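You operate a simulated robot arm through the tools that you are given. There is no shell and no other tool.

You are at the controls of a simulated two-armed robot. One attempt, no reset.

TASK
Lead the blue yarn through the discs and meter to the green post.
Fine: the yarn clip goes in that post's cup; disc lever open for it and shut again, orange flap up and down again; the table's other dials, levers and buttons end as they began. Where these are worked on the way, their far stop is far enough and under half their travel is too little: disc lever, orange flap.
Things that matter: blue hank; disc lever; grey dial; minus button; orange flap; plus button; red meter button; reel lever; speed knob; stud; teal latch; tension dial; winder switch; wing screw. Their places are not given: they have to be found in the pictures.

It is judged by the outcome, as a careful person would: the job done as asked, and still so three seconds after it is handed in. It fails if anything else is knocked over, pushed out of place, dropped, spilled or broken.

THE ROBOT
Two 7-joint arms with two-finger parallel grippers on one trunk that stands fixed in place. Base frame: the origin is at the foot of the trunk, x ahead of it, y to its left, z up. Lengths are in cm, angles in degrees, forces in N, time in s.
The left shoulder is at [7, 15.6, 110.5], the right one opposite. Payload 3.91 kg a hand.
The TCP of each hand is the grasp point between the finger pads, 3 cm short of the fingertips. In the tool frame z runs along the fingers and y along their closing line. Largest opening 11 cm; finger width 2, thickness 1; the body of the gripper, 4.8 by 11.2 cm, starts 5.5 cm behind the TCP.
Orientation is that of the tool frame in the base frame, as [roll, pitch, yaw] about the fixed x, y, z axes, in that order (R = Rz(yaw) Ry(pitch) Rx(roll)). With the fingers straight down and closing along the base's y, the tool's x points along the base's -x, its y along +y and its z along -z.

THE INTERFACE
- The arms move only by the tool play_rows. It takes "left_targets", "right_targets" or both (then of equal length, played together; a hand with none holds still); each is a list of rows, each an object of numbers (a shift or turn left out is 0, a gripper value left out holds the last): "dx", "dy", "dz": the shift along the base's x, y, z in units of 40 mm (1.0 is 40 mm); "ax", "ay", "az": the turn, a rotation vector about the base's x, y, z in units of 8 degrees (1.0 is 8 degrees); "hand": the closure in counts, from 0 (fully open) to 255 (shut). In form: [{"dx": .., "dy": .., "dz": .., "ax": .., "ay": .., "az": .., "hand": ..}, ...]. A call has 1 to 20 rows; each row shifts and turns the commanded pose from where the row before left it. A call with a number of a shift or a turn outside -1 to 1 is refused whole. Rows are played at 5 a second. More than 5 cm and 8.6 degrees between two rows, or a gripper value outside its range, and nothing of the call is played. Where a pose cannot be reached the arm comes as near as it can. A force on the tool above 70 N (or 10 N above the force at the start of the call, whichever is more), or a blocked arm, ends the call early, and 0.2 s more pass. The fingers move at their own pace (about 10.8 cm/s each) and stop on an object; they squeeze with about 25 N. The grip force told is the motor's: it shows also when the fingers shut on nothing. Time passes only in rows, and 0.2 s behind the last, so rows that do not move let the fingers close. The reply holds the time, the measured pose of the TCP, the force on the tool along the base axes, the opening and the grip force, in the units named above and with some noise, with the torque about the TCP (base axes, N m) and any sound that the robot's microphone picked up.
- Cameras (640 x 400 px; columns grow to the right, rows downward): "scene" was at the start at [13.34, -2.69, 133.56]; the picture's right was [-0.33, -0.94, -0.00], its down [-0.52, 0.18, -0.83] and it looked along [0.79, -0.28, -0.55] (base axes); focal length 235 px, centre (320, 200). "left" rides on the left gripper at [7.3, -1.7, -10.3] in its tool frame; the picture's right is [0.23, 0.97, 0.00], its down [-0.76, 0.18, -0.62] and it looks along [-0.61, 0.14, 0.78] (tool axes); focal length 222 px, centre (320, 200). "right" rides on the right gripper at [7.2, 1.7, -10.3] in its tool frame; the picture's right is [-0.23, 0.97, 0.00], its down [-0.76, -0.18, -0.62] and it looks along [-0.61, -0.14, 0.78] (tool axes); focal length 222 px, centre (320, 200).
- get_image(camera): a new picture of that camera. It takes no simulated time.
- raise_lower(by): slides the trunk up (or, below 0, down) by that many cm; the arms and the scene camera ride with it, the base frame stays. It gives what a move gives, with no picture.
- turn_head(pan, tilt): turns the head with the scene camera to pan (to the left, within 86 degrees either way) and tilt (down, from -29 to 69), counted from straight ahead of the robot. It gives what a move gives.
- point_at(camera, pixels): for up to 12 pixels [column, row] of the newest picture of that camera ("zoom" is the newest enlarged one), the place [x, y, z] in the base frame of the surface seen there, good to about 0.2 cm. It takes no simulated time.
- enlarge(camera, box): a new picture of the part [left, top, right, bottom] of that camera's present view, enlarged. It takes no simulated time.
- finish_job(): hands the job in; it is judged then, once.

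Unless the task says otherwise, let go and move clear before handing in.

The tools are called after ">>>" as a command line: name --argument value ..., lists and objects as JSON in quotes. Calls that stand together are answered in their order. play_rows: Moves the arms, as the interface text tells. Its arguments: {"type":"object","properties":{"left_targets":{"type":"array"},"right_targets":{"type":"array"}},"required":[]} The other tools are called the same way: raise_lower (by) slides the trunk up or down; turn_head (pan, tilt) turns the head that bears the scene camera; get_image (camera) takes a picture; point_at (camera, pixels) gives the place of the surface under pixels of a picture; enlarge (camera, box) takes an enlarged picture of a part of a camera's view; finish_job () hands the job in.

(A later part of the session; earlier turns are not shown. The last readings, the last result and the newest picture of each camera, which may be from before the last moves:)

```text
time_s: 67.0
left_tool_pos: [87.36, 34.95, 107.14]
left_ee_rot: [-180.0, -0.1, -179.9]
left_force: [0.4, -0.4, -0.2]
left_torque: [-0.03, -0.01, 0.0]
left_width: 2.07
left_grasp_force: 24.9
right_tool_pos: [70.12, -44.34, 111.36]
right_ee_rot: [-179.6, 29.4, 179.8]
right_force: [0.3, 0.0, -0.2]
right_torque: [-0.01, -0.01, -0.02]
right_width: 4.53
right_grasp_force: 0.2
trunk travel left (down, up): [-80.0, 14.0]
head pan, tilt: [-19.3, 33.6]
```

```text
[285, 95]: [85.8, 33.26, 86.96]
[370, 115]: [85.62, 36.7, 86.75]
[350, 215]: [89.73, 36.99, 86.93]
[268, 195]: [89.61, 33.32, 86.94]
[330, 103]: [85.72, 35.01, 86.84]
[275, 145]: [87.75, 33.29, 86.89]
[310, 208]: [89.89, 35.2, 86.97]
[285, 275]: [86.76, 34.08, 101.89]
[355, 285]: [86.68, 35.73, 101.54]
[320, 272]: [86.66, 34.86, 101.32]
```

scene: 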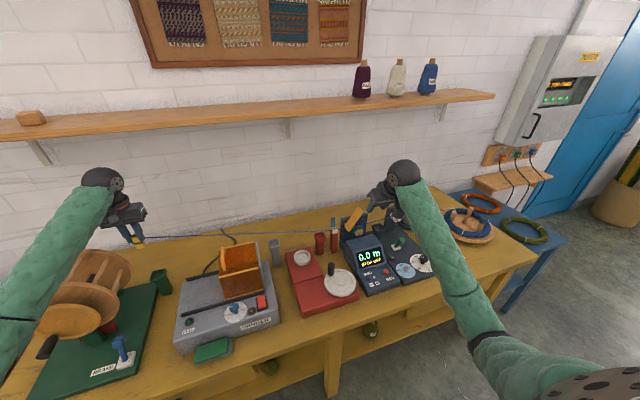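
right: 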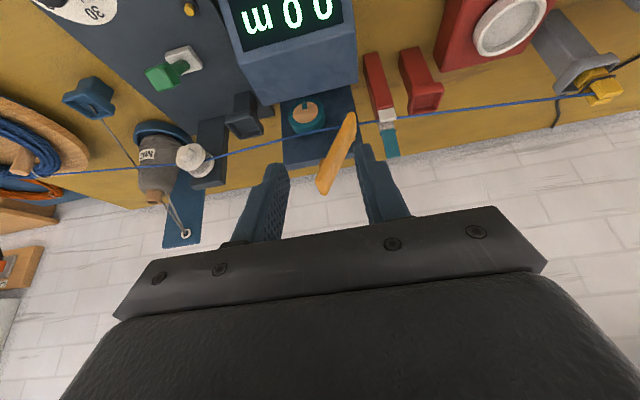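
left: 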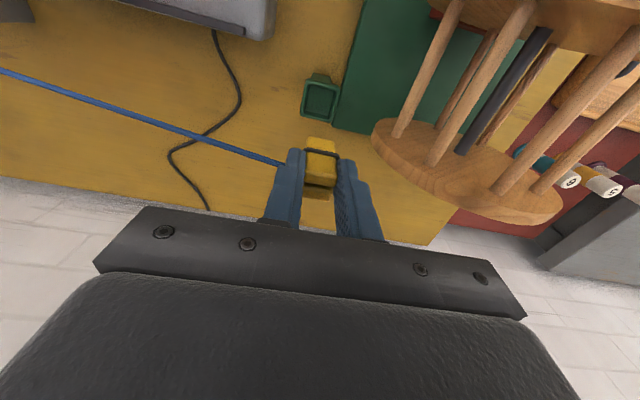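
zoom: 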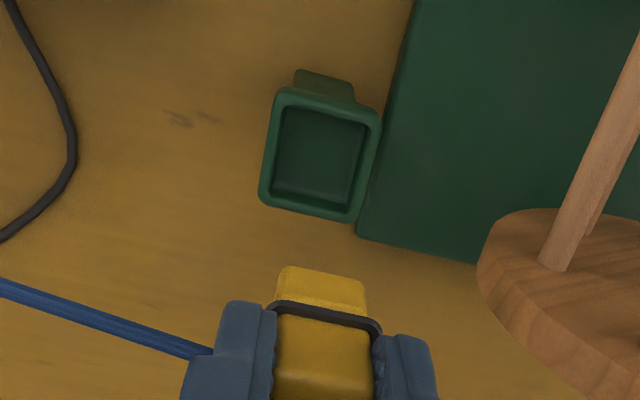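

The green cup is centered at (87.7, 35.15), rim 86.95, floor 85.8; the clip hangs right above. I'll descend most of the way and check the readings for contact.

>>> play_rows --left_targets '[{"dy": 0.045, "dz": -0.8}, {"dz": -0.8}, {"dz": -0.8}, {"dz": -0.7}, {}]'

>>> enlarge --camera "left" --box '[260, 80, 380, 240]'

>>> get_image --camera "scene"

```text
time_s: 68.2
left_tool_pos: [87.54, 35.28, 94.58]
left_ee_rot: [180.0, -0.1, -179.9]
left_force: [0.1, 0.5, -0.7]
left_torque: [-0.01, 0.02, 0.0]
left_width: 2.05
left_grasp_force: 24.7
right_tool_pos: [70.01, -44.16, 111.39]
right_ee_rot: [-179.6, 29.4, 179.8]
right_force: [0.4, 0.1, -0.2]
right_torque: [-0.02, 0.0, 0.0]
right_width: 4.53
right_grasp_force: 0.0
trunk travel left (down, up): [-80.0, 14.0]
head pan, tilt: [-19.3, 33.6]
```

```text
2.50 times, centred on (320, 160) of left
```

zoom: 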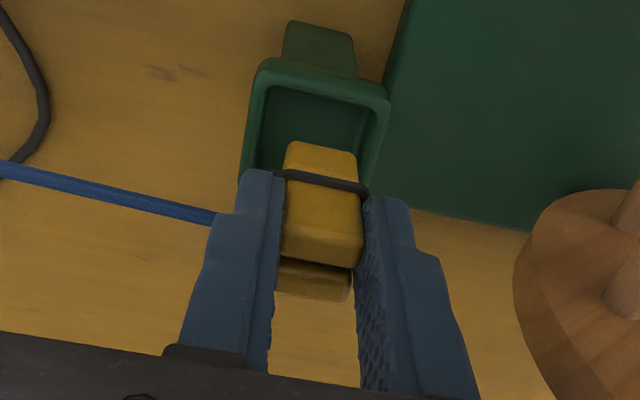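

```text
taken
```

scene: 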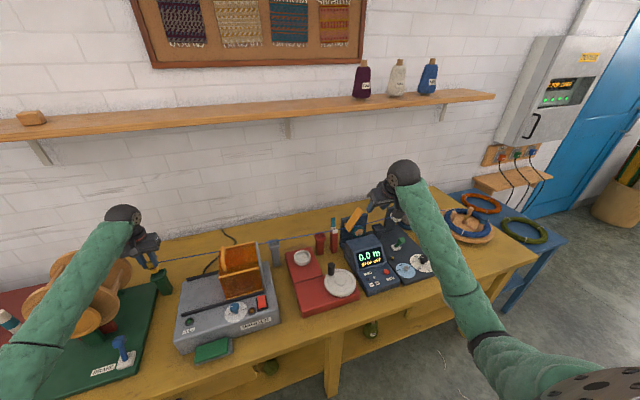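

The clip is aligned over the green cup with no contact so far. I'll lower it until it touches the floor.

>>> play_rows --left_targets '[{"dx": -0.05, "dy": -0.02, "dz": -0.3}, {"dz": -0.25}, {}]'

>>> enlarge --camera "left" --box '[260, 80, 380, 240]'

```text
time_s: 69.0
left_tool_pos: [87.31, 35.21, 92.35]
left_ee_rot: [180.0, 0.0, -179.6]
left_force: [0.2, -0.2, -0.5]
left_torque: [0.01, 0.01, 0.01]
left_width: 2.06
left_grasp_force: 25.3
right_tool_pos: [70.09, -44.24, 111.46]
right_ee_rot: [-179.6, 29.4, 179.8]
right_force: [-1.1, 0.5, -0.5]
right_torque: [-0.03, 0.01, 0.01]
right_width: 4.51
right_grasp_force: 0.0
trunk travel left (down, up): [-80.0, 14.0]
head pan, tilt: [-19.3, 33.6]
```

```text
2.50 times, centred on (320, 160) of left
```

zoom: 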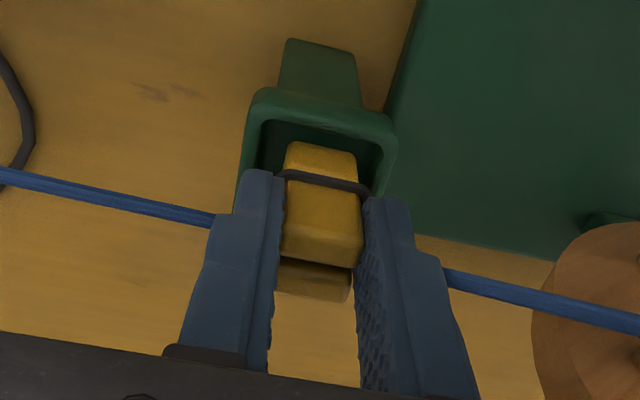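

A blue line now also continues past the clip toward the drum on the right of the left view. I'll look at the whole picture to understand.

>>> get_image --camera "left"

>>> enlarge --camera "scene" --box '[90, 190, 270, 310]'

>>> enlarge --camera "left" --box '[380, 60, 640, 260]'

```text
taken
```

left: 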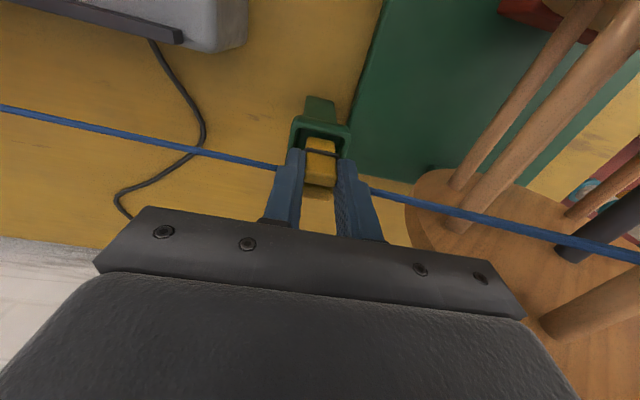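

```text
3.33 times, centred on (180, 250) of scene
```

zoom: 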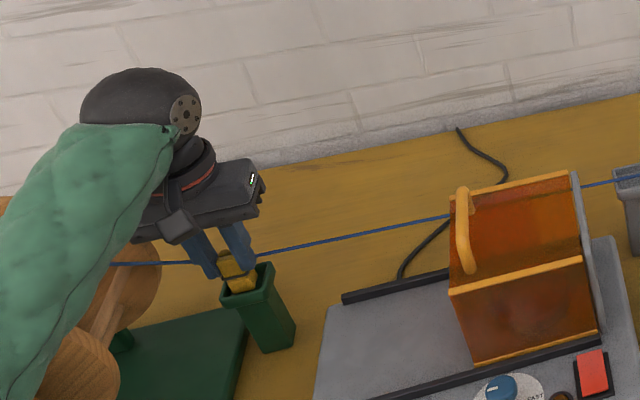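

```text
2.00 times, centred on (510, 160) of left
```

zoom: 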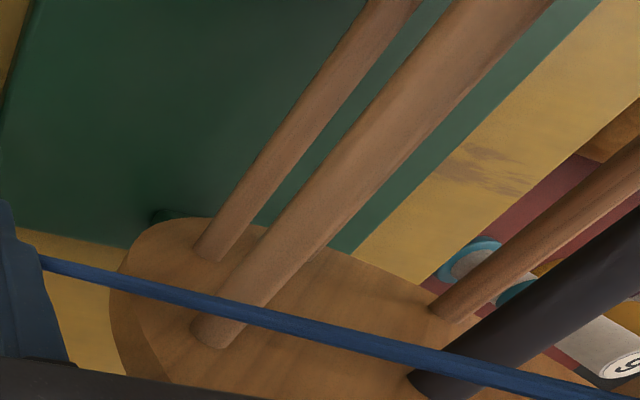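

The yarn appears to run on from the clip to the drum's dark bar. I'll measure where it goes.

>>> point_at --camera "left" --pixels '[[380, 193], [420, 202], [470, 214], [520, 225], [570, 238], [610, 248], [632, 254], [270, 164], [200, 149], [100, 127]]'

>>> enlarge --camera "scene" --box '[0, 230, 160, 350]'

```text
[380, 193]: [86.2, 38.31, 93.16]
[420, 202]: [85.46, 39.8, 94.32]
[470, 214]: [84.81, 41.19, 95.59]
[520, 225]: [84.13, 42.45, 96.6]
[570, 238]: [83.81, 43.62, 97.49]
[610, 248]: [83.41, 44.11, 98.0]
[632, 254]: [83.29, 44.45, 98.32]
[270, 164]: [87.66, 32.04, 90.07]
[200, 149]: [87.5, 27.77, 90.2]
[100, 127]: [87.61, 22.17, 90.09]
```

```text
3.33 times, centred on (80, 290) of scene
```

zoom: 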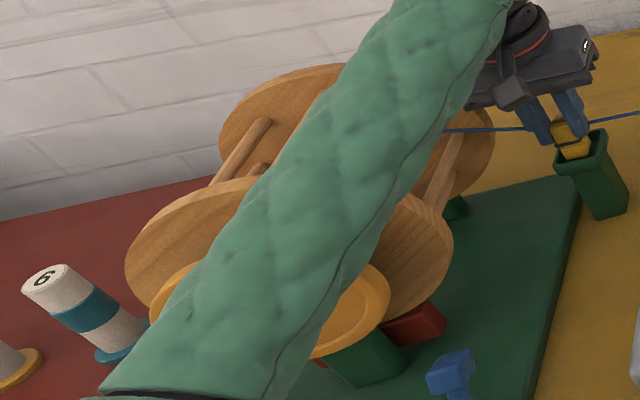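

The line runs on from the clip toward the drum's top, apparently because the sim links the green post to its drum. The clip is about 0.3 cm above the floor; I'll lower the last bit until it touches.

>>> play_rows --left_targets '[{"dz": -0.07}, {}]'

>>> get_image --camera "left"

```text
time_s: 69.6
left_tool_pos: [87.24, 35.29, 92.16]
left_ee_rot: [-179.9, -0.1, -179.6]
left_force: [0.4, -0.3, -0.3]
left_torque: [0.0, 0.0, -0.01]
left_width: 2.06
left_grasp_force: 24.7
right_tool_pos: [70.19, -44.29, 111.51]
right_ee_rot: [-179.7, 29.4, 179.8]
right_force: [0.2, 0.8, 0.2]
right_torque: [0.02, 0.01, -0.01]
right_width: 4.53
right_grasp_force: 0.0
trunk travel left (down, up): [-80.0, 14.0]
head pan, tilt: [-19.3, 33.6]
```

```text
taken
```

left: 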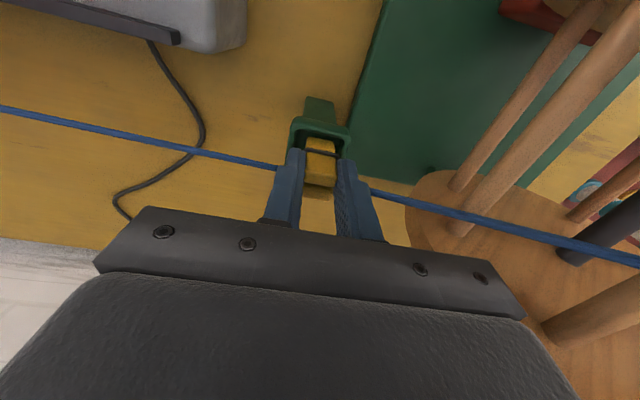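

>>> play_rows --left_targets '[{"dz": -0.07}, {}]'

>>> enlarge --camera "left" --box '[260, 80, 380, 240]'

```text
time_s: 70.2
left_tool_pos: [87.21, 35.12, 91.92]
left_ee_rot: [-180.0, -0.1, -179.7]
left_force: [-0.4, 0.2, 0.7]
left_torque: [0.0, -0.02, 0.06]
left_width: 2.08
left_grasp_force: 24.9
right_tool_pos: [69.96, -44.15, 111.42]
right_ee_rot: [-179.6, 29.3, 179.9]
right_force: [-0.2, 0.3, 0.0]
right_torque: [-0.01, -0.01, 0.02]
right_width: 4.52
right_grasp_force: 0.1
trunk travel left (down, up): [-80.0, 14.0]
head pan, tilt: [-19.3, 33.6]
```

```text
2.50 times, centred on (320, 160) of left
```

zoom: 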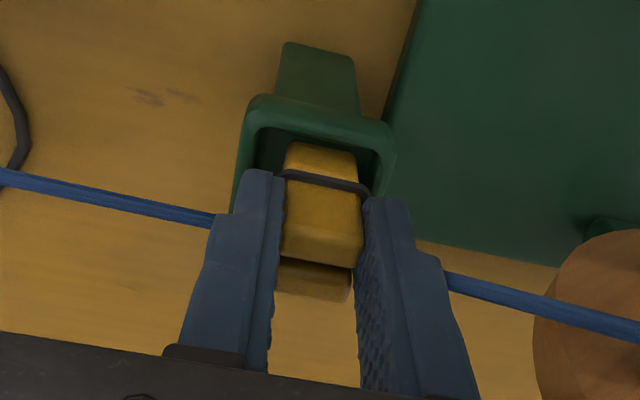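

Still no contact; another small step down.

>>> play_rows --left_targets '[{"dz": -0.1}, {}]'

```text
time_s: 70.8
left_tool_pos: [87.22, 35.23, 91.55]
left_ee_rot: [-180.0, 0.1, -179.8]
left_force: [1.4, -0.6, 17.7]
left_torque: [0.0, -0.21, -0.02]
left_width: 2.1
left_grasp_force: 24.7
right_tool_pos: [69.91, -44.31, 111.55]
right_ee_rot: [-179.7, 29.5, 179.8]
right_force: [-0.6, 0.1, -0.3]
right_torque: [-0.02, 0.01, -0.03]
right_width: 4.51
right_grasp_force: 0.0
trunk travel left (down, up): [-80.0, 14.0]
head pan, tilt: [-19.3, 33.6]
```

Contact with the cup floor (18 N). I'll open the fingers and rise straight up.

>>> play_rows --left_targets '[{"dz": 0.03, "hand": 180}, {"hand": 150}, {"hand": 150}, {"dz": 0.5, "hand": 150}, {"dz": 0.8}, {"dz": 0.9}, {"dz": 0.9}, {}]'

>>> get_image --camera "left"

>>> enlarge --camera "scene" --box '[90, 190, 270, 310]'

```text
time_s: 72.6
left_tool_pos: [87.19, 35.15, 103.9]
left_ee_rot: [180.0, -0.2, -179.8]
left_force: [0.0, -0.1, -0.2]
left_torque: [0.02, 0.01, 0.02]
left_width: 4.53
left_grasp_force: 0.1
right_tool_pos: [70.13, -44.23, 111.34]
right_ee_rot: [-179.6, 29.5, 179.8]
right_force: [0.8, 1.2, 0.0]
right_torque: [-0.01, -0.01, -0.02]
right_width: 4.54
right_grasp_force: 0.1
trunk travel left (down, up): [-80.0, 14.0]
head pan, tilt: [-19.3, 33.6]
```

```text
taken
```

left: 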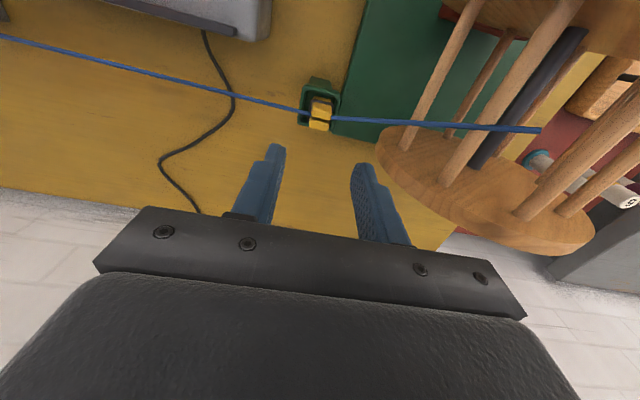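

```text
3.33 times, centred on (180, 250) of scene
```

zoom: 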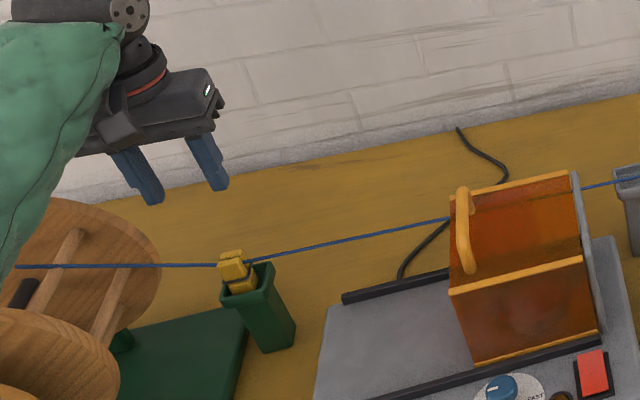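

The clip stands in the green cup and the yarn has been taken on to the drum. Now I'll check the yarn at the discs and meter from the right camera before shutting flap and lever.

>>> play_rows --left_targets '[{"dz": 0.9}, {"dz": 0.9}, {"dx": -0.8, "dz": 0.3}, {"dx": -0.8}]'

>>> get_image --camera "right"

>>> enlarge --camera "right" --box '[150, 60, 420, 200]'

>>> get_image --camera "scene"

```text
time_s: 73.6
left_tool_pos: [80.8, 34.96, 112.47]
left_ee_rot: [-180.0, -0.1, -179.7]
left_force: [0.7, 0.6, 0.6]
left_torque: [-0.03, 0.02, -0.02]
left_width: 4.54
left_grasp_force: 0.0
right_tool_pos: [69.94, -44.19, 111.58]
right_ee_rot: [-179.6, 29.5, 179.8]
right_force: [-0.1, -0.1, 0.3]
right_torque: [0.0, 0.03, 0.0]
right_width: 4.51
right_grasp_force: 0.2
trunk travel left (down, up): [-80.0, 14.0]
head pan, tilt: [-19.3, 33.6]
```

```text
taken
```

right: 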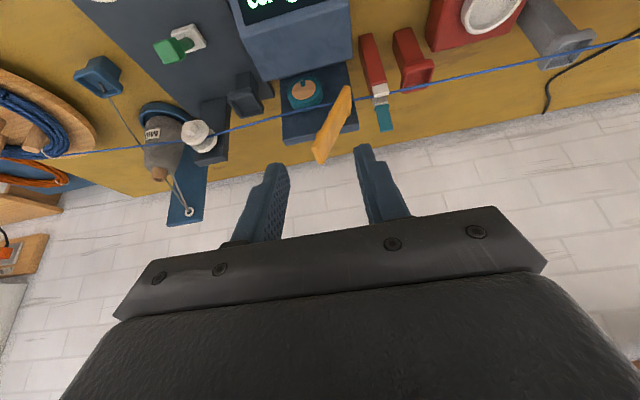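

```text
2.37 times, centred on (285, 130) of right
```

zoom: 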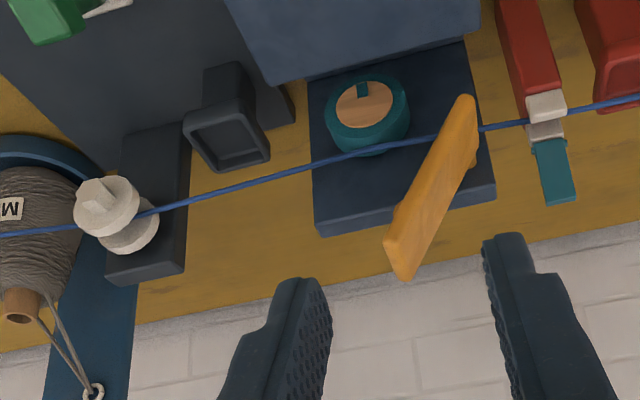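

```text
taken
```

scene: 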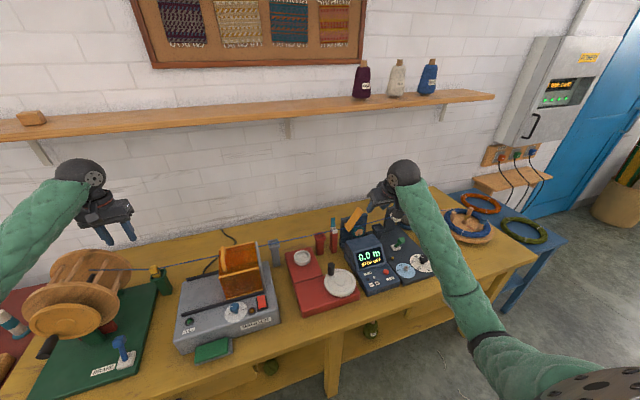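

The yarn now lies between the discs and on the wheel beneath the raised flap. I'll bring the closed right hand to the upper-left side of the raised flap to push it down.

>>> play_rows --right_targets '[{"dx": 0.8, "dy": 0.17, "hand": 255}, {"dx": 0.85, "dy": 0.17}, {"dx": 0.85, "dy": 0.17, "dz": -0.3}, {"dx": 0.8, "dy": 0.17, "dz": -0.7}, {"dz": -0.75}, {}]'

>>> get_image --camera "right"

>>> enlarge --camera "scene" --box '[320, 150, 430, 260]'

```text
time_s: 75.0
left_tool_pos: [80.92, 35.16, 112.35]
left_ee_rot: [-180.0, -0.1, -179.7]
left_force: [1.5, -0.1, -0.2]
left_torque: [-0.02, -0.01, -0.04]
left_width: 4.53
left_grasp_force: 0.0
right_tool_pos: [83.23, -41.32, 104.43]
right_ee_rot: [-179.7, 29.4, 179.9]
right_force: [0.8, 0.1, 0.0]
right_torque: [-0.01, -0.01, 0.01]
right_width: 0.01
right_grasp_force: 24.5
trunk travel left (down, up): [-80.0, 14.0]
head pan, tilt: [-19.3, 33.6]
```

```text
taken
```

right: 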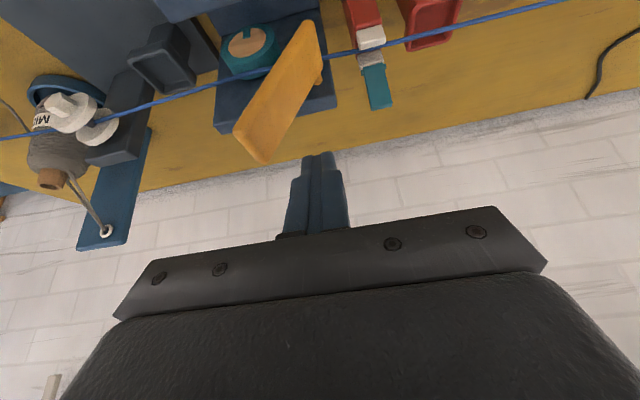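

```text
3.64 times, centred on (375, 205) of scene
```

zoom: 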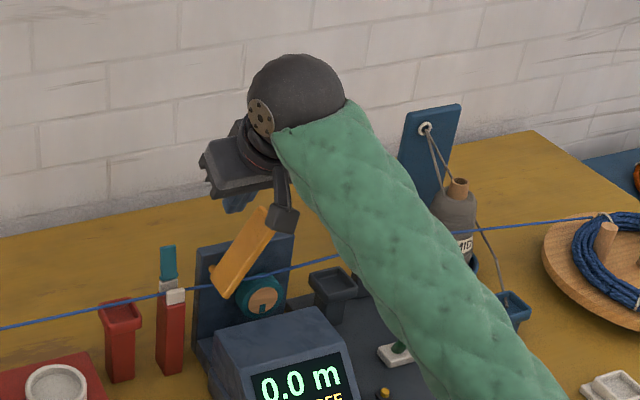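

>>> point_at --camera "right" --pixels '[[258, 155], [240, 125], [290, 60], [318, 70], [300, 30], [270, 120], [305, 70], [320, 160]]'

```text
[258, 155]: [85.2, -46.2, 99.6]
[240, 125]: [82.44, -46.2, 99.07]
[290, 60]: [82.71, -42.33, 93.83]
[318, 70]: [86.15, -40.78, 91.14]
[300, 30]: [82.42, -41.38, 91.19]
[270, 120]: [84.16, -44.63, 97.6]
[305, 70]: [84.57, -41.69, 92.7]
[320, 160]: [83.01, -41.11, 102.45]
```

Flap top surface matches my estimate (59°). I'll push its upper end right and down along its arc.

>>> play_rows --right_targets '[{"dz": -0.95, "dy": -0.2}, {"dy": -0.5, "dz": -0.1}, {"dy": -0.3, "dz": -0.2}, {"dy": -0.25, "dz": -0.25}, {}]'

>>> get_image --camera "right"

```text
time_s: 76.2
left_tool_pos: [81.04, 35.17, 112.35]
left_ee_rot: [179.9, -0.1, -179.8]
left_force: [0.0, 0.3, -0.5]
left_torque: [0.03, 0.02, -0.01]
left_width: 4.56
left_grasp_force: 0.1
right_tool_pos: [83.06, -46.51, 98.42]
right_ee_rot: [-179.6, 29.4, 179.8]
right_force: [-0.4, -0.5, 0.7]
right_torque: [-0.02, 0.0, 0.01]
right_width: 0.03
right_grasp_force: 25.1
trunk travel left (down, up): [-80.0, 14.0]
head pan, tilt: [-19.3, 33.6]
```

```text
taken
```

right: 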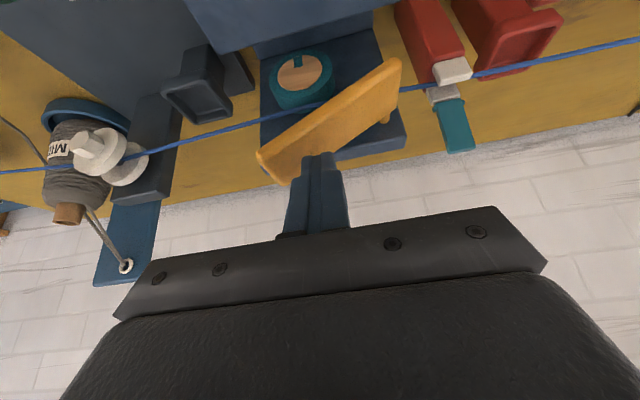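

The flap is following down (about 30°) with low force. I'll continue to its closed stop.

>>> play_rows --right_targets '[{"dy": -0.25, "dz": -0.4}, {"dy": -0.2, "dz": -0.35}, {"dz": -0.2}, {}]'

>>> get_image --camera "right"

>>> enlarge --camera "scene" --box '[320, 180, 420, 260]'

```text
time_s: 77.2
left_tool_pos: [81.0, 35.09, 112.45]
left_ee_rot: [180.0, -0.2, -179.8]
left_force: [-0.2, -0.9, -0.3]
left_torque: [-0.01, 0.0, 0.03]
left_width: 4.52
left_grasp_force: 0.1
right_tool_pos: [83.18, -48.32, 94.61]
right_ee_rot: [-179.6, 29.3, 179.8]
right_force: [0.1, -0.2, 0.6]
right_torque: [-0.04, 0.02, 0.0]
right_width: 0.0
right_grasp_force: 24.9
trunk travel left (down, up): [-80.0, 14.0]
head pan, tilt: [-19.3, 33.6]
```

```text
taken
```

right: 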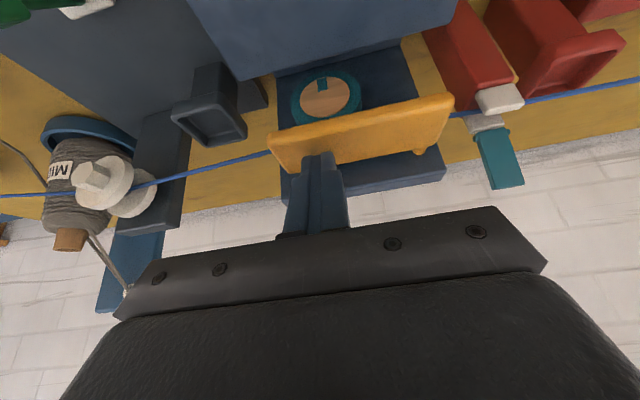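

```text
5.00 times, centred on (370, 220) of scene
```

zoom: 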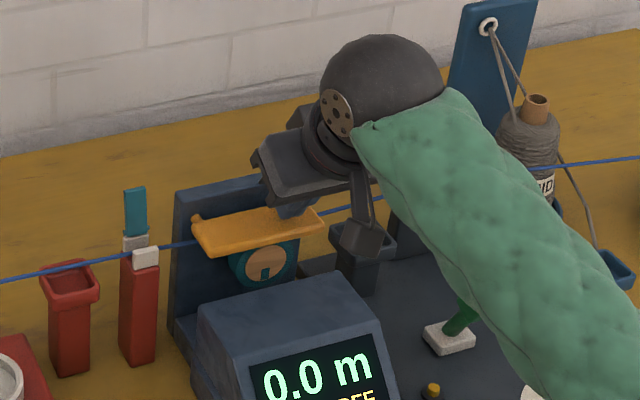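

The flap is almost flat, with the yarn going beneath it. I'll measure its two ends.

>>> point_at --camera "right" --pixels '[[285, 150], [430, 115], [350, 135], [280, 165], [440, 100], [295, 140]]'

>>> play_rows --right_targets '[{"dz": -0.12}, {}]'

```text
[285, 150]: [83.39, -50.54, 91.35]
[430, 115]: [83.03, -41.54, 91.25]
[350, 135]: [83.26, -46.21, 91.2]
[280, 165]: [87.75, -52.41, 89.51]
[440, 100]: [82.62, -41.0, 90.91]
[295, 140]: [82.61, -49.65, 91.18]
```

```text
time_s: 77.8
left_tool_pos: [80.86, 35.11, 112.53]
left_ee_rot: [180.0, 0.0, -179.8]
left_force: [-0.6, 0.8, -0.3]
left_torque: [0.01, 0.0, 0.0]
left_width: 4.55
left_grasp_force: 0.2
right_tool_pos: [83.18, -48.15, 94.35]
right_ee_rot: [-179.6, 29.6, 179.8]
right_force: [2.1, -4.1, 15.0]
right_torque: [-0.11, -0.15, -0.13]
right_width: 0.0
right_grasp_force: 24.8
trunk travel left (down, up): [-80.0, 14.0]
head pan, tilt: [-19.3, 33.6]
```

The flap is flat (z 91.25 at both ends) and firmly at its stop (15 N). I'll lift away and check it stays, then go to the lever.

>>> play_rows --right_targets '[{"dz": 0.5}, {"dz": 0.9}, {"dz": 0.6, "dx": -0.6}, {"dx": -0.9}, {"dx": -0.9}, {}]'

>>> get_image --camera "right"

>>> enlarge --camera "right" --box '[100, 60, 420, 230]'

```text
time_s: 79.2
left_tool_pos: [81.0, 35.17, 112.28]
left_ee_rot: [180.0, -0.2, -179.6]
left_force: [-0.5, 0.1, -0.3]
left_torque: [-0.03, 0.02, -0.03]
left_width: 4.55
left_grasp_force: 0.1
right_tool_pos: [73.7, -48.28, 102.02]
right_ee_rot: [-179.7, 29.4, 179.8]
right_force: [1.1, 1.3, 0.8]
right_torque: [-0.04, 0.0, -0.06]
right_width: 0.02
right_grasp_force: 24.9
trunk travel left (down, up): [-80.0, 14.0]
head pan, tilt: [-19.3, 33.6]
```

```text
taken
```

right: 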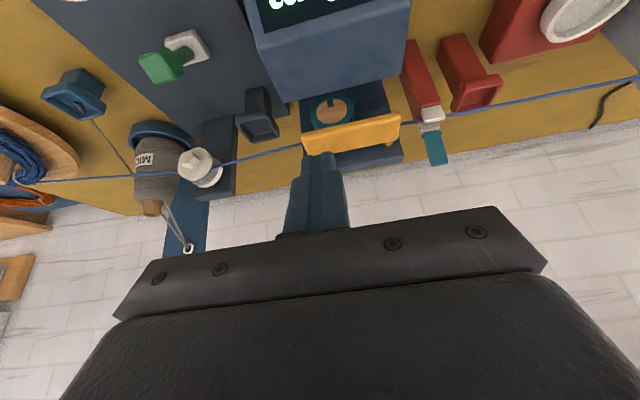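

```text
2.00 times, centred on (260, 145) of right
```

zoom: 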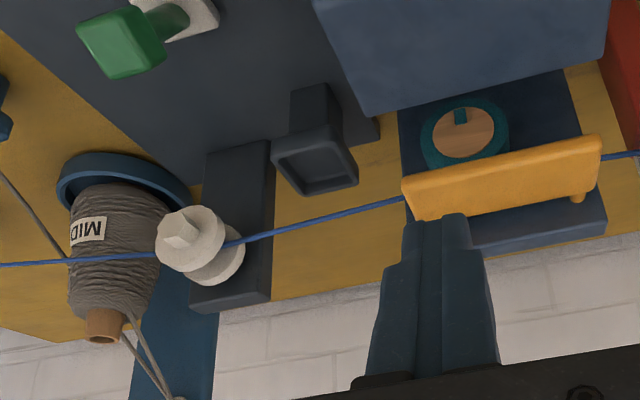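

The flap stays shut with the yarn passing under it, over the wheel. Now I'll bring the closed right hand to the robot side of the green lever to push it back.

>>> play_rows --right_targets '[{"dx": -0.5, "dy": -0.92}, {"dx": -0.5, "dy": -0.92, "dz": -0.2}, {"dx": -0.5, "dy": -0.92, "dz": -0.4}, {"dx": -0.5, "dy": -0.92, "dz": -0.5}, {}]'

>>> get_image --camera "right"

```text
time_s: 80.4
left_tool_pos: [81.08, 35.18, 112.25]
left_ee_rot: [-180.0, -0.1, -179.7]
left_force: [0.1, 0.1, 0.1]
left_torque: [-0.07, 0.0, -0.03]
left_width: 4.54
left_grasp_force: 0.0
right_tool_pos: [65.6, -63.13, 97.85]
right_ee_rot: [-179.7, 29.4, 179.9]
right_force: [-0.2, 0.7, 0.2]
right_torque: [-0.07, 0.03, -0.03]
right_width: 0.0
right_grasp_force: 25.5
trunk travel left (down, up): [-80.0, 14.0]
head pan, tilt: [-19.3, 33.6]
```

```text
taken
```

right: 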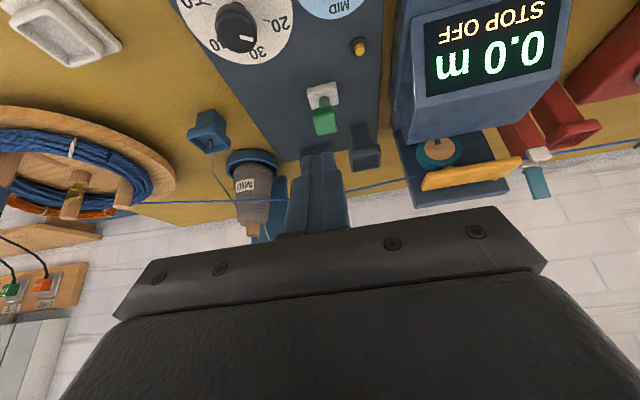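

I see the knob at (324,120) straight ahead. I'll measure it and nearby knobs.

>>> point_at --camera "right" --pixels '[[324, 115], [324, 128], [314, 120], [335, 118], [322, 95], [358, 48], [236, 25], [330, 5]]'

>>> enlarge --camera "right" --box '[270, 60, 390, 180]'

```text
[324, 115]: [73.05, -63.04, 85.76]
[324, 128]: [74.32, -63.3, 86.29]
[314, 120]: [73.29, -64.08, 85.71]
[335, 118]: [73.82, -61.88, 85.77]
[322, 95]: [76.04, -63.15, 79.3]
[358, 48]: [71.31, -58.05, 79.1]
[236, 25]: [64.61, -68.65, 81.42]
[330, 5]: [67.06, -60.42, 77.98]
```

```text
3.33 times, centred on (330, 120) of right
```

zoom: 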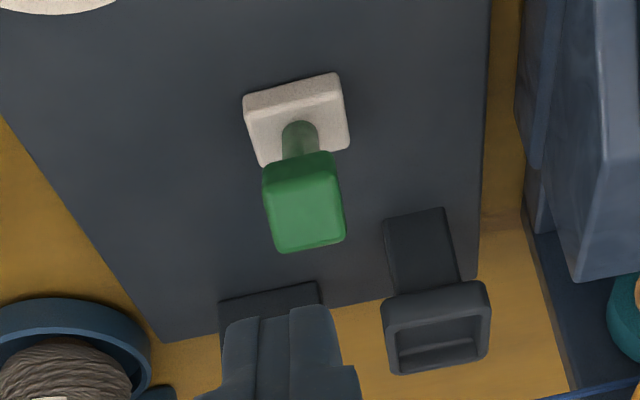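

The knob's front face is at x≈73, y -63. I'll descend in front of it.

>>> play_rows --right_targets '[{"dx": 0.15, "dy": 0.03, "dz": -0.75}, {"dx": 0.25, "dz": -0.75}, {"dx": 0.25, "dz": -0.75}, {"dx": 0.3, "dz": -0.66}, {}]'

>>> get_image --camera "right"

>>> enlarge --camera "scene" --box '[340, 180, 460, 290]'

```text
time_s: 81.6
left_tool_pos: [80.85, 35.1, 112.39]
left_ee_rot: [-180.0, 0.0, -179.8]
left_force: [0.0, 1.0, -0.7]
left_torque: [-0.01, -0.05, 0.02]
left_width: 4.52
left_grasp_force: 0.1
right_tool_pos: [69.48, -62.91, 85.96]
right_ee_rot: [-179.5, 29.3, 179.8]
right_force: [0.1, -0.6, 0.6]
right_torque: [-0.05, 0.0, 0.0]
right_width: 0.01
right_grasp_force: 26.1
trunk travel left (down, up): [-80.0, 14.0]
head pan, tilt: [-19.3, 33.6]
```

```text
taken
```

right: 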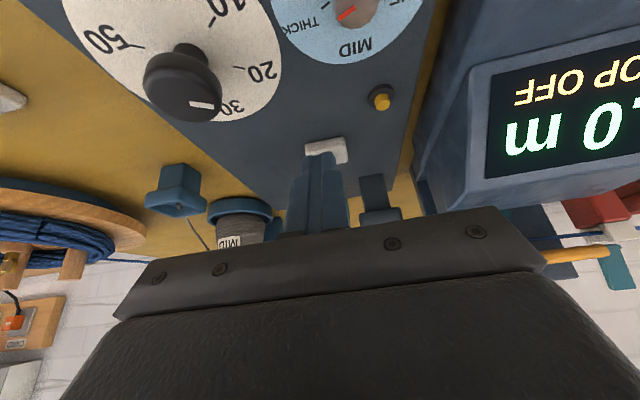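

```text
3.64 times, centred on (400, 235) of scene
```

zoom: 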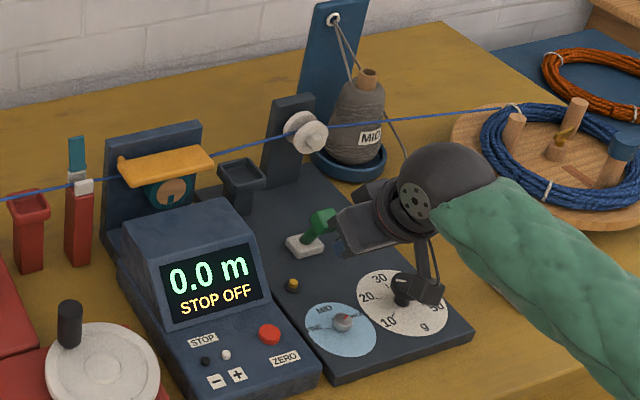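

The fingers are just in front of the knob with everything else clear. I'll push the lever away from the robot.

>>> play_rows --right_targets '[{"dx": 0.35}, {"dx": 0.3}, {"dx": 0.3}, {}]'

>>> enlarge --camera "scene" --box '[370, 190, 440, 270]'

```text
time_s: 82.6
left_tool_pos: [80.99, 35.15, 112.43]
left_ee_rot: [-179.9, 0.0, -179.9]
left_force: [0.2, -0.6, 0.4]
left_torque: [0.01, -0.01, 0.0]
left_width: 4.53
left_grasp_force: 0.1
right_tool_pos: [73.27, -62.99, 86.09]
right_ee_rot: [-179.7, 29.4, 179.8]
right_force: [0.5, 0.4, -1.3]
right_torque: [0.01, 0.01, -0.03]
right_width: 0.0
right_grasp_force: 25.2
trunk travel left (down, up): [-80.0, 14.0]
head pan, tilt: [-19.3, 33.6]
```

```text
5.00 times, centred on (405, 230) of scene
```

zoom: 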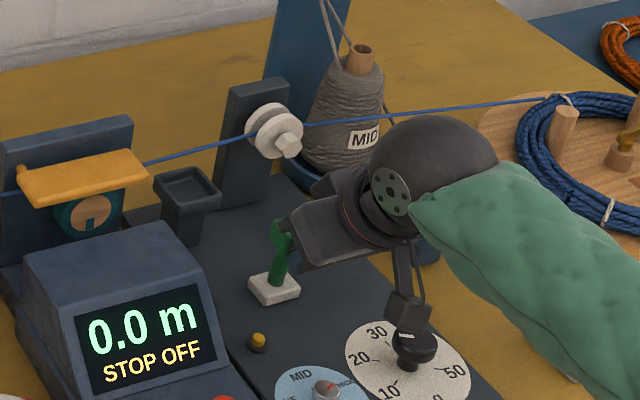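

The lever is past upright and the discs are closing on the yarn. I'll continue to the closed stop.

>>> play_rows --right_targets '[{"dx": 0.25}, {"dx": 0.25}, {}]'

>>> enlarge --camera "scene" --box '[370, 190, 440, 270]'

```text
time_s: 83.4
left_tool_pos: [81.02, 35.11, 112.38]
left_ee_rot: [179.9, -0.1, -179.9]
left_force: [-0.1, 0.0, -0.7]
left_torque: [-0.02, -0.02, -0.01]
left_width: 4.52
left_grasp_force: 0.1
right_tool_pos: [75.28, -62.85, 86.05]
right_ee_rot: [-179.6, 29.4, 179.8]
right_force: [0.0, 0.4, -0.5]
right_torque: [-0.01, 0.03, -0.02]
right_width: 0.01
right_grasp_force: 24.9
trunk travel left (down, up): [-80.0, 14.0]
head pan, tilt: [-19.3, 33.6]
```

```text
5.00 times, centred on (405, 230) of scene
```

zoom: 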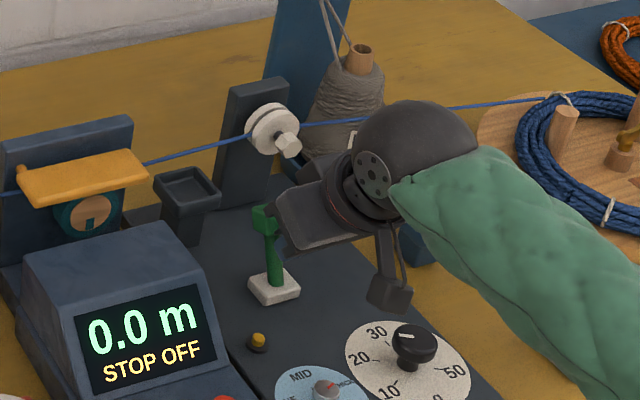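

>>> play_rows --right_targets '[{"dx": 0.2}, {"dx": 0.1}, {}]'

>>> enlarge --camera "scene" --box '[370, 190, 440, 270]'

```text
time_s: 84.2
left_tool_pos: [80.39, 35.28, 112.84]
left_ee_rot: [-179.9, 0.3, -179.6]
left_force: [0.3, 0.5, -0.3]
left_torque: [0.02, 0.02, 0.01]
left_width: 4.52
left_grasp_force: 0.1
right_tool_pos: [75.94, -62.93, 85.99]
right_ee_rot: [-179.5, 28.7, 180.0]
right_force: [-67.2, -10.3, 17.5]
right_torque: [0.04, 0.89, -0.44]
right_width: 0.0
right_grasp_force: 24.9
trunk travel left (down, up): [-80.0, 14.0]
head pan, tilt: [-19.3, 33.6]
stopped in row 3 (right hand): the force on the tool passed its limit at 74 N (the readings are from after the stop); the commanded pose is now the measured one
```

```text
5.00 times, centred on (405, 230) of scene
```

zoom: 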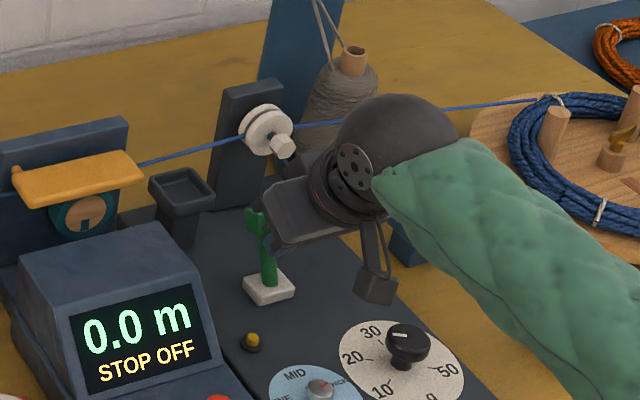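

The lever hit its closed stop (74 N). I'll back off and lift the hand clear.

>>> play_rows --right_targets '[{"dx": -0.3}, {"dx": -0.5, "dz": 0.2}, {"dx": -0.5, "dz": 0.7}, {"dx": -0.6, "dz": 0.8}, {"dx": -0.8, "dz": 0.8}, {"dx": -0.8, "dz": 0.8}, {}]'

>>> get_image --camera "right"

>>> get_image --camera "scene"

>>> enlarge --camera "scene" --box '[340, 170, 480, 290]'

```text
time_s: 85.8
left_tool_pos: [81.03, 35.2, 112.39]
left_ee_rot: [-180.0, 0.0, -179.7]
left_force: [0.8, -0.5, -0.5]
left_torque: [-0.02, 0.01, 0.02]
left_width: 4.54
left_grasp_force: 0.1
right_tool_pos: [62.48, -63.02, 98.96]
right_ee_rot: [-179.7, 28.7, 179.9]
right_force: [-0.5, 0.8, -0.8]
right_torque: [-0.05, 0.0, 0.02]
right_width: 0.0
right_grasp_force: 24.8
trunk travel left (down, up): [-80.0, 14.0]
head pan, tilt: [-19.3, 33.6]
```

```text
taken
```

right: 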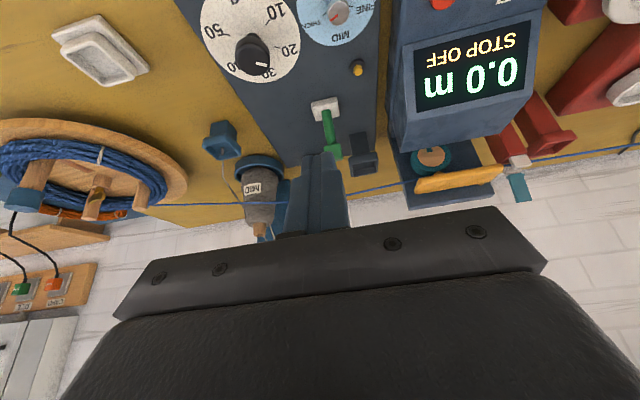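

```text
taken
```

scene: 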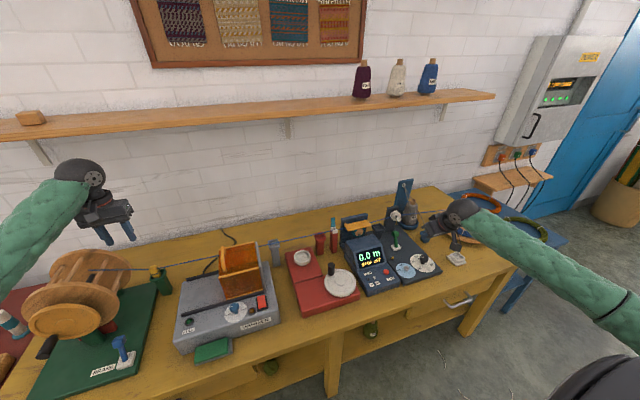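

```text
3.33 times, centred on (410, 230) of scene
```

zoom: 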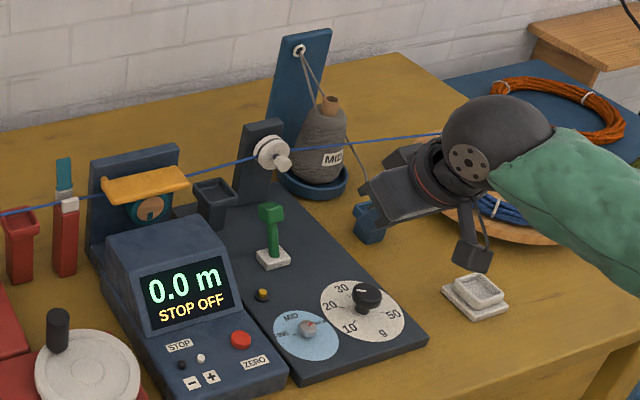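

Lever and flap are shut, yarn through discs and under the flap, meter still 0.0 m STOP OFF. Now I'll verify the hood, winder controls, green post and drum against the start.

>>> enlarge --camera "scene" --box '[160, 220, 290, 360]'

>>> point_at --camera "zoom" --pixels '[[275, 160], [425, 140], [405, 65], [320, 110], [300, 310], [450, 270], [310, 90], [430, 210], [350, 340], [245, 370]]'

>>> enlarge --camera "scene" --box '[0, 230, 190, 390]'

>>> enlarge --camera "scene" --box '[270, 220, 380, 310]'

```text
2.86 times, centred on (225, 290) of scene
```

zoom: 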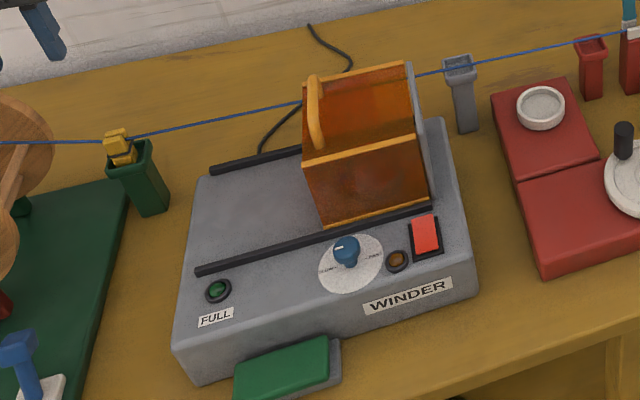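

```text
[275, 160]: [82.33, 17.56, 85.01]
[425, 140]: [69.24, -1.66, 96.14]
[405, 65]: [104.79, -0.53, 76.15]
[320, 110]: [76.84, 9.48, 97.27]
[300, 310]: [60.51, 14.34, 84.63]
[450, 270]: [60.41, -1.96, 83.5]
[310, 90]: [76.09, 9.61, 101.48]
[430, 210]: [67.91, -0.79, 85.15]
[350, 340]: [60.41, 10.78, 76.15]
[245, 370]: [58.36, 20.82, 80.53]
```

```text
2.50 times, centred on (95, 310) of scene
```

zoom: 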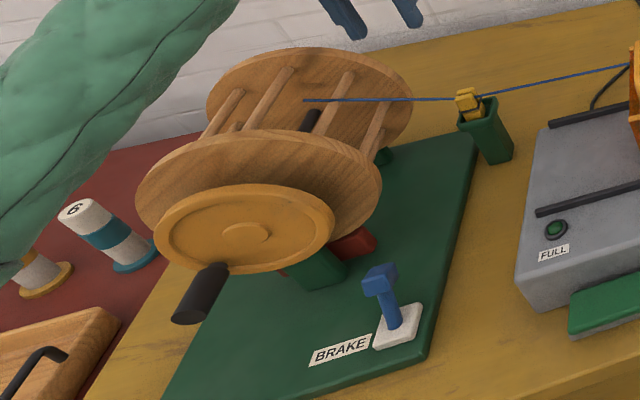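

```text
4.44 times, centred on (325, 265) of scene
```

zoom: 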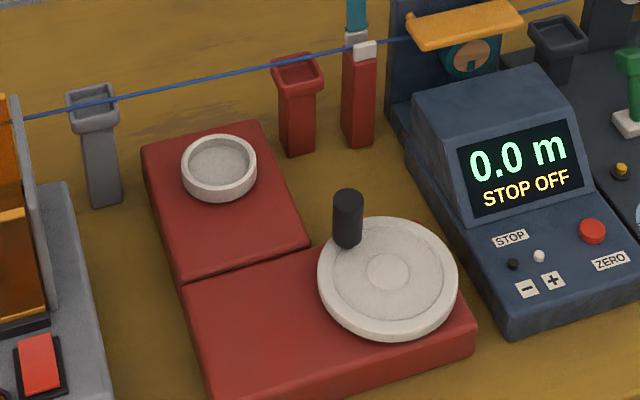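

Hood, winder, drum, red reel and meter all match the start. I'll double-check the discs, flap and dials close up.

>>> enlarge --camera "scene" --box '[385, 195, 435, 255]'

>>> enlarge --camera "scene" --box '[335, 205, 395, 255]'

>>> enlarge --camera "right" --box '[190, 0, 390, 130]'

>>> enlarge --camera "right" --box '[270, 90, 420, 220]'

```text
6.67 times, centred on (410, 225) of scene
```

zoom: 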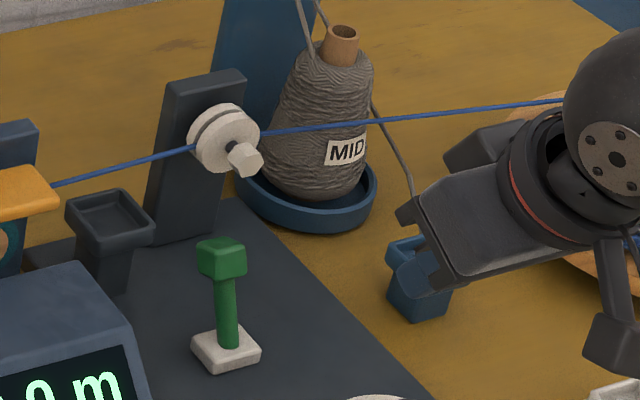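

```text
8.00 times, centred on (365, 230) of scene
```

zoom: 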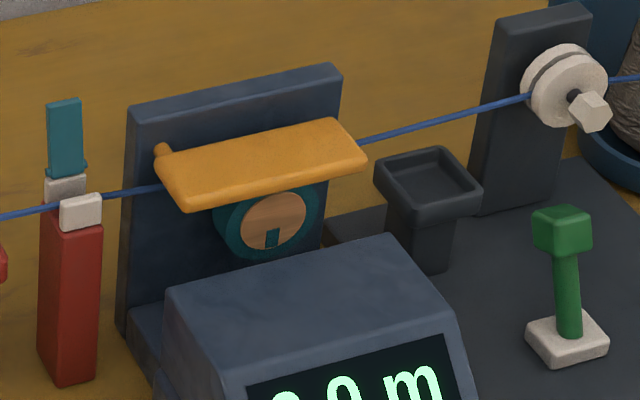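

```text
3.08 times, centred on (290, 65) of right
```

zoom: 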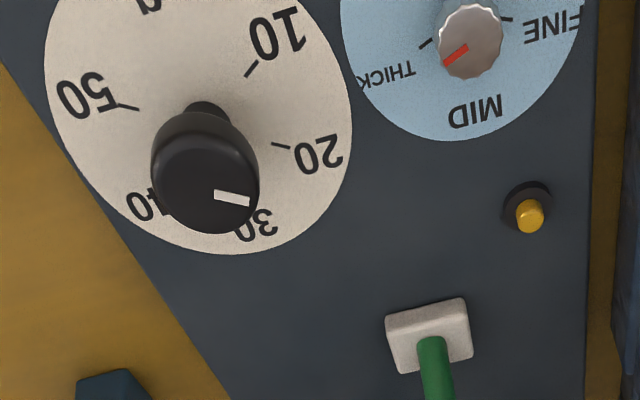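

```text
3.08 times, centred on (345, 155) of right
```

zoom: 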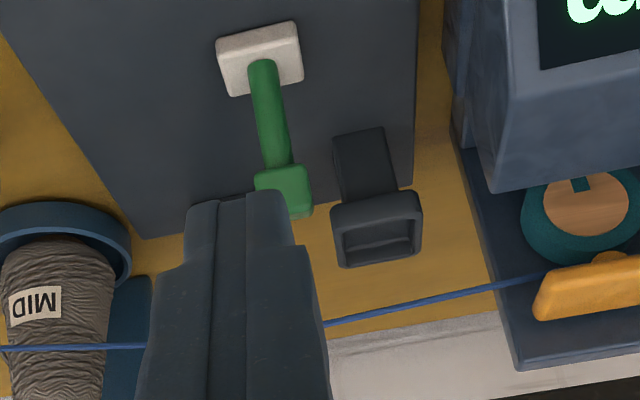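

All dials match, the yarn runs between the shut discs and under the shut flap. I'll withdraw both hands further, then take a last look at the clip in the green cup.

>>> play_rows --left_targets '[{"dz": 0.5}, {"dz": 0.5, "dx": -0.3}, {"dx": -0.5}, {}, {}, {}]' --right_targets '[{"dz": 0.8}, {"dz": 0.8, "dx": -0.5}, {"dz": 0.5, "dx": -0.8}, {}, {}, {}]'

>>> enlarge --camera "scene" --box '[110, 240, 200, 320]'

>>> get_image --camera "left"

>>> get_image --camera "scene"

```text
time_s: 87.2
left_tool_pos: [77.76, 35.34, 116.44]
left_ee_rot: [-180.0, -0.2, -179.6]
left_force: [-0.1, 0.7, 0.8]
left_torque: [0.01, 0.06, -0.04]
left_width: 4.54
left_grasp_force: 0.1
right_tool_pos: [57.25, -62.92, 107.53]
right_ee_rot: [-179.6, 28.8, 179.8]
right_force: [0.3, -0.8, 0.2]
right_torque: [-0.02, -0.04, 0.04]
right_width: 0.02
right_grasp_force: 25.2
trunk travel left (down, up): [-80.0, 14.0]
head pan, tilt: [-19.3, 33.6]
```

```text
5.00 times, centred on (155, 280) of scene
```

zoom: 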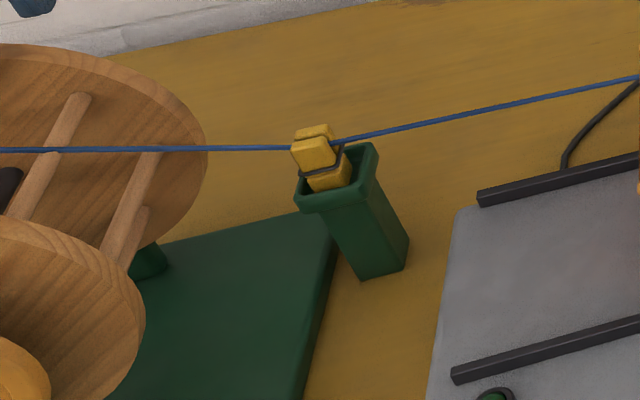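

```text
taken
```

left: 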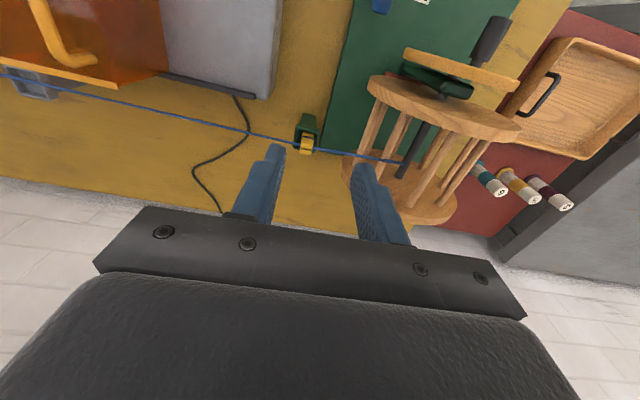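

```text
taken
```

scene: 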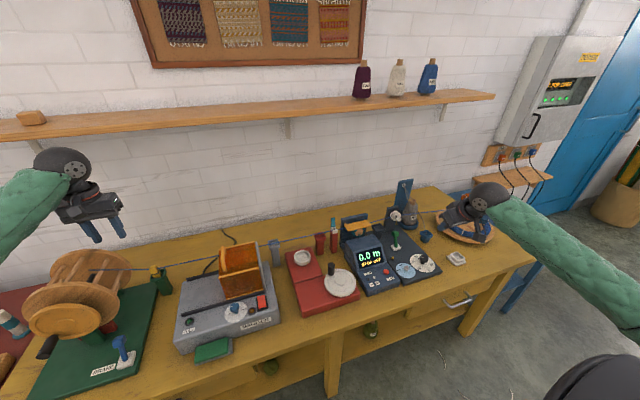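

The clip stands upright in the green cup with the yarn taut. One last check: the lever knob's position against its starting value.

>>> enlarge --camera "scene" --box '[380, 220, 420, 260]'

>>> point_at --camera "scene" --pixels '[[396, 234], [397, 241], [396, 231]]'

>>> get_image --camera "right"

```text
10.00 times, centred on (400, 240) of scene
```

zoom: 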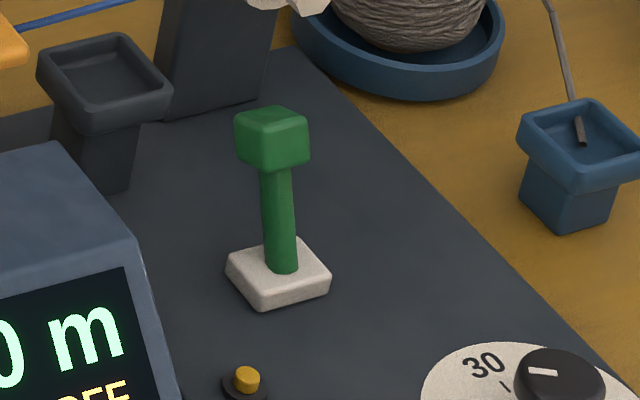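

```text
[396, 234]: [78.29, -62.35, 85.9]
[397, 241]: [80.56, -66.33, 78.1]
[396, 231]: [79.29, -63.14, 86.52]
```

```text
taken
```

right: 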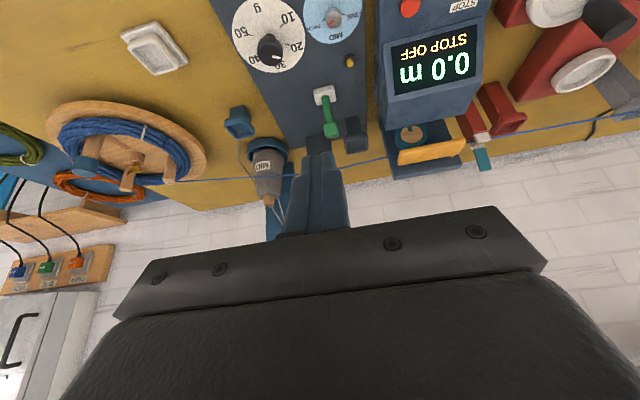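

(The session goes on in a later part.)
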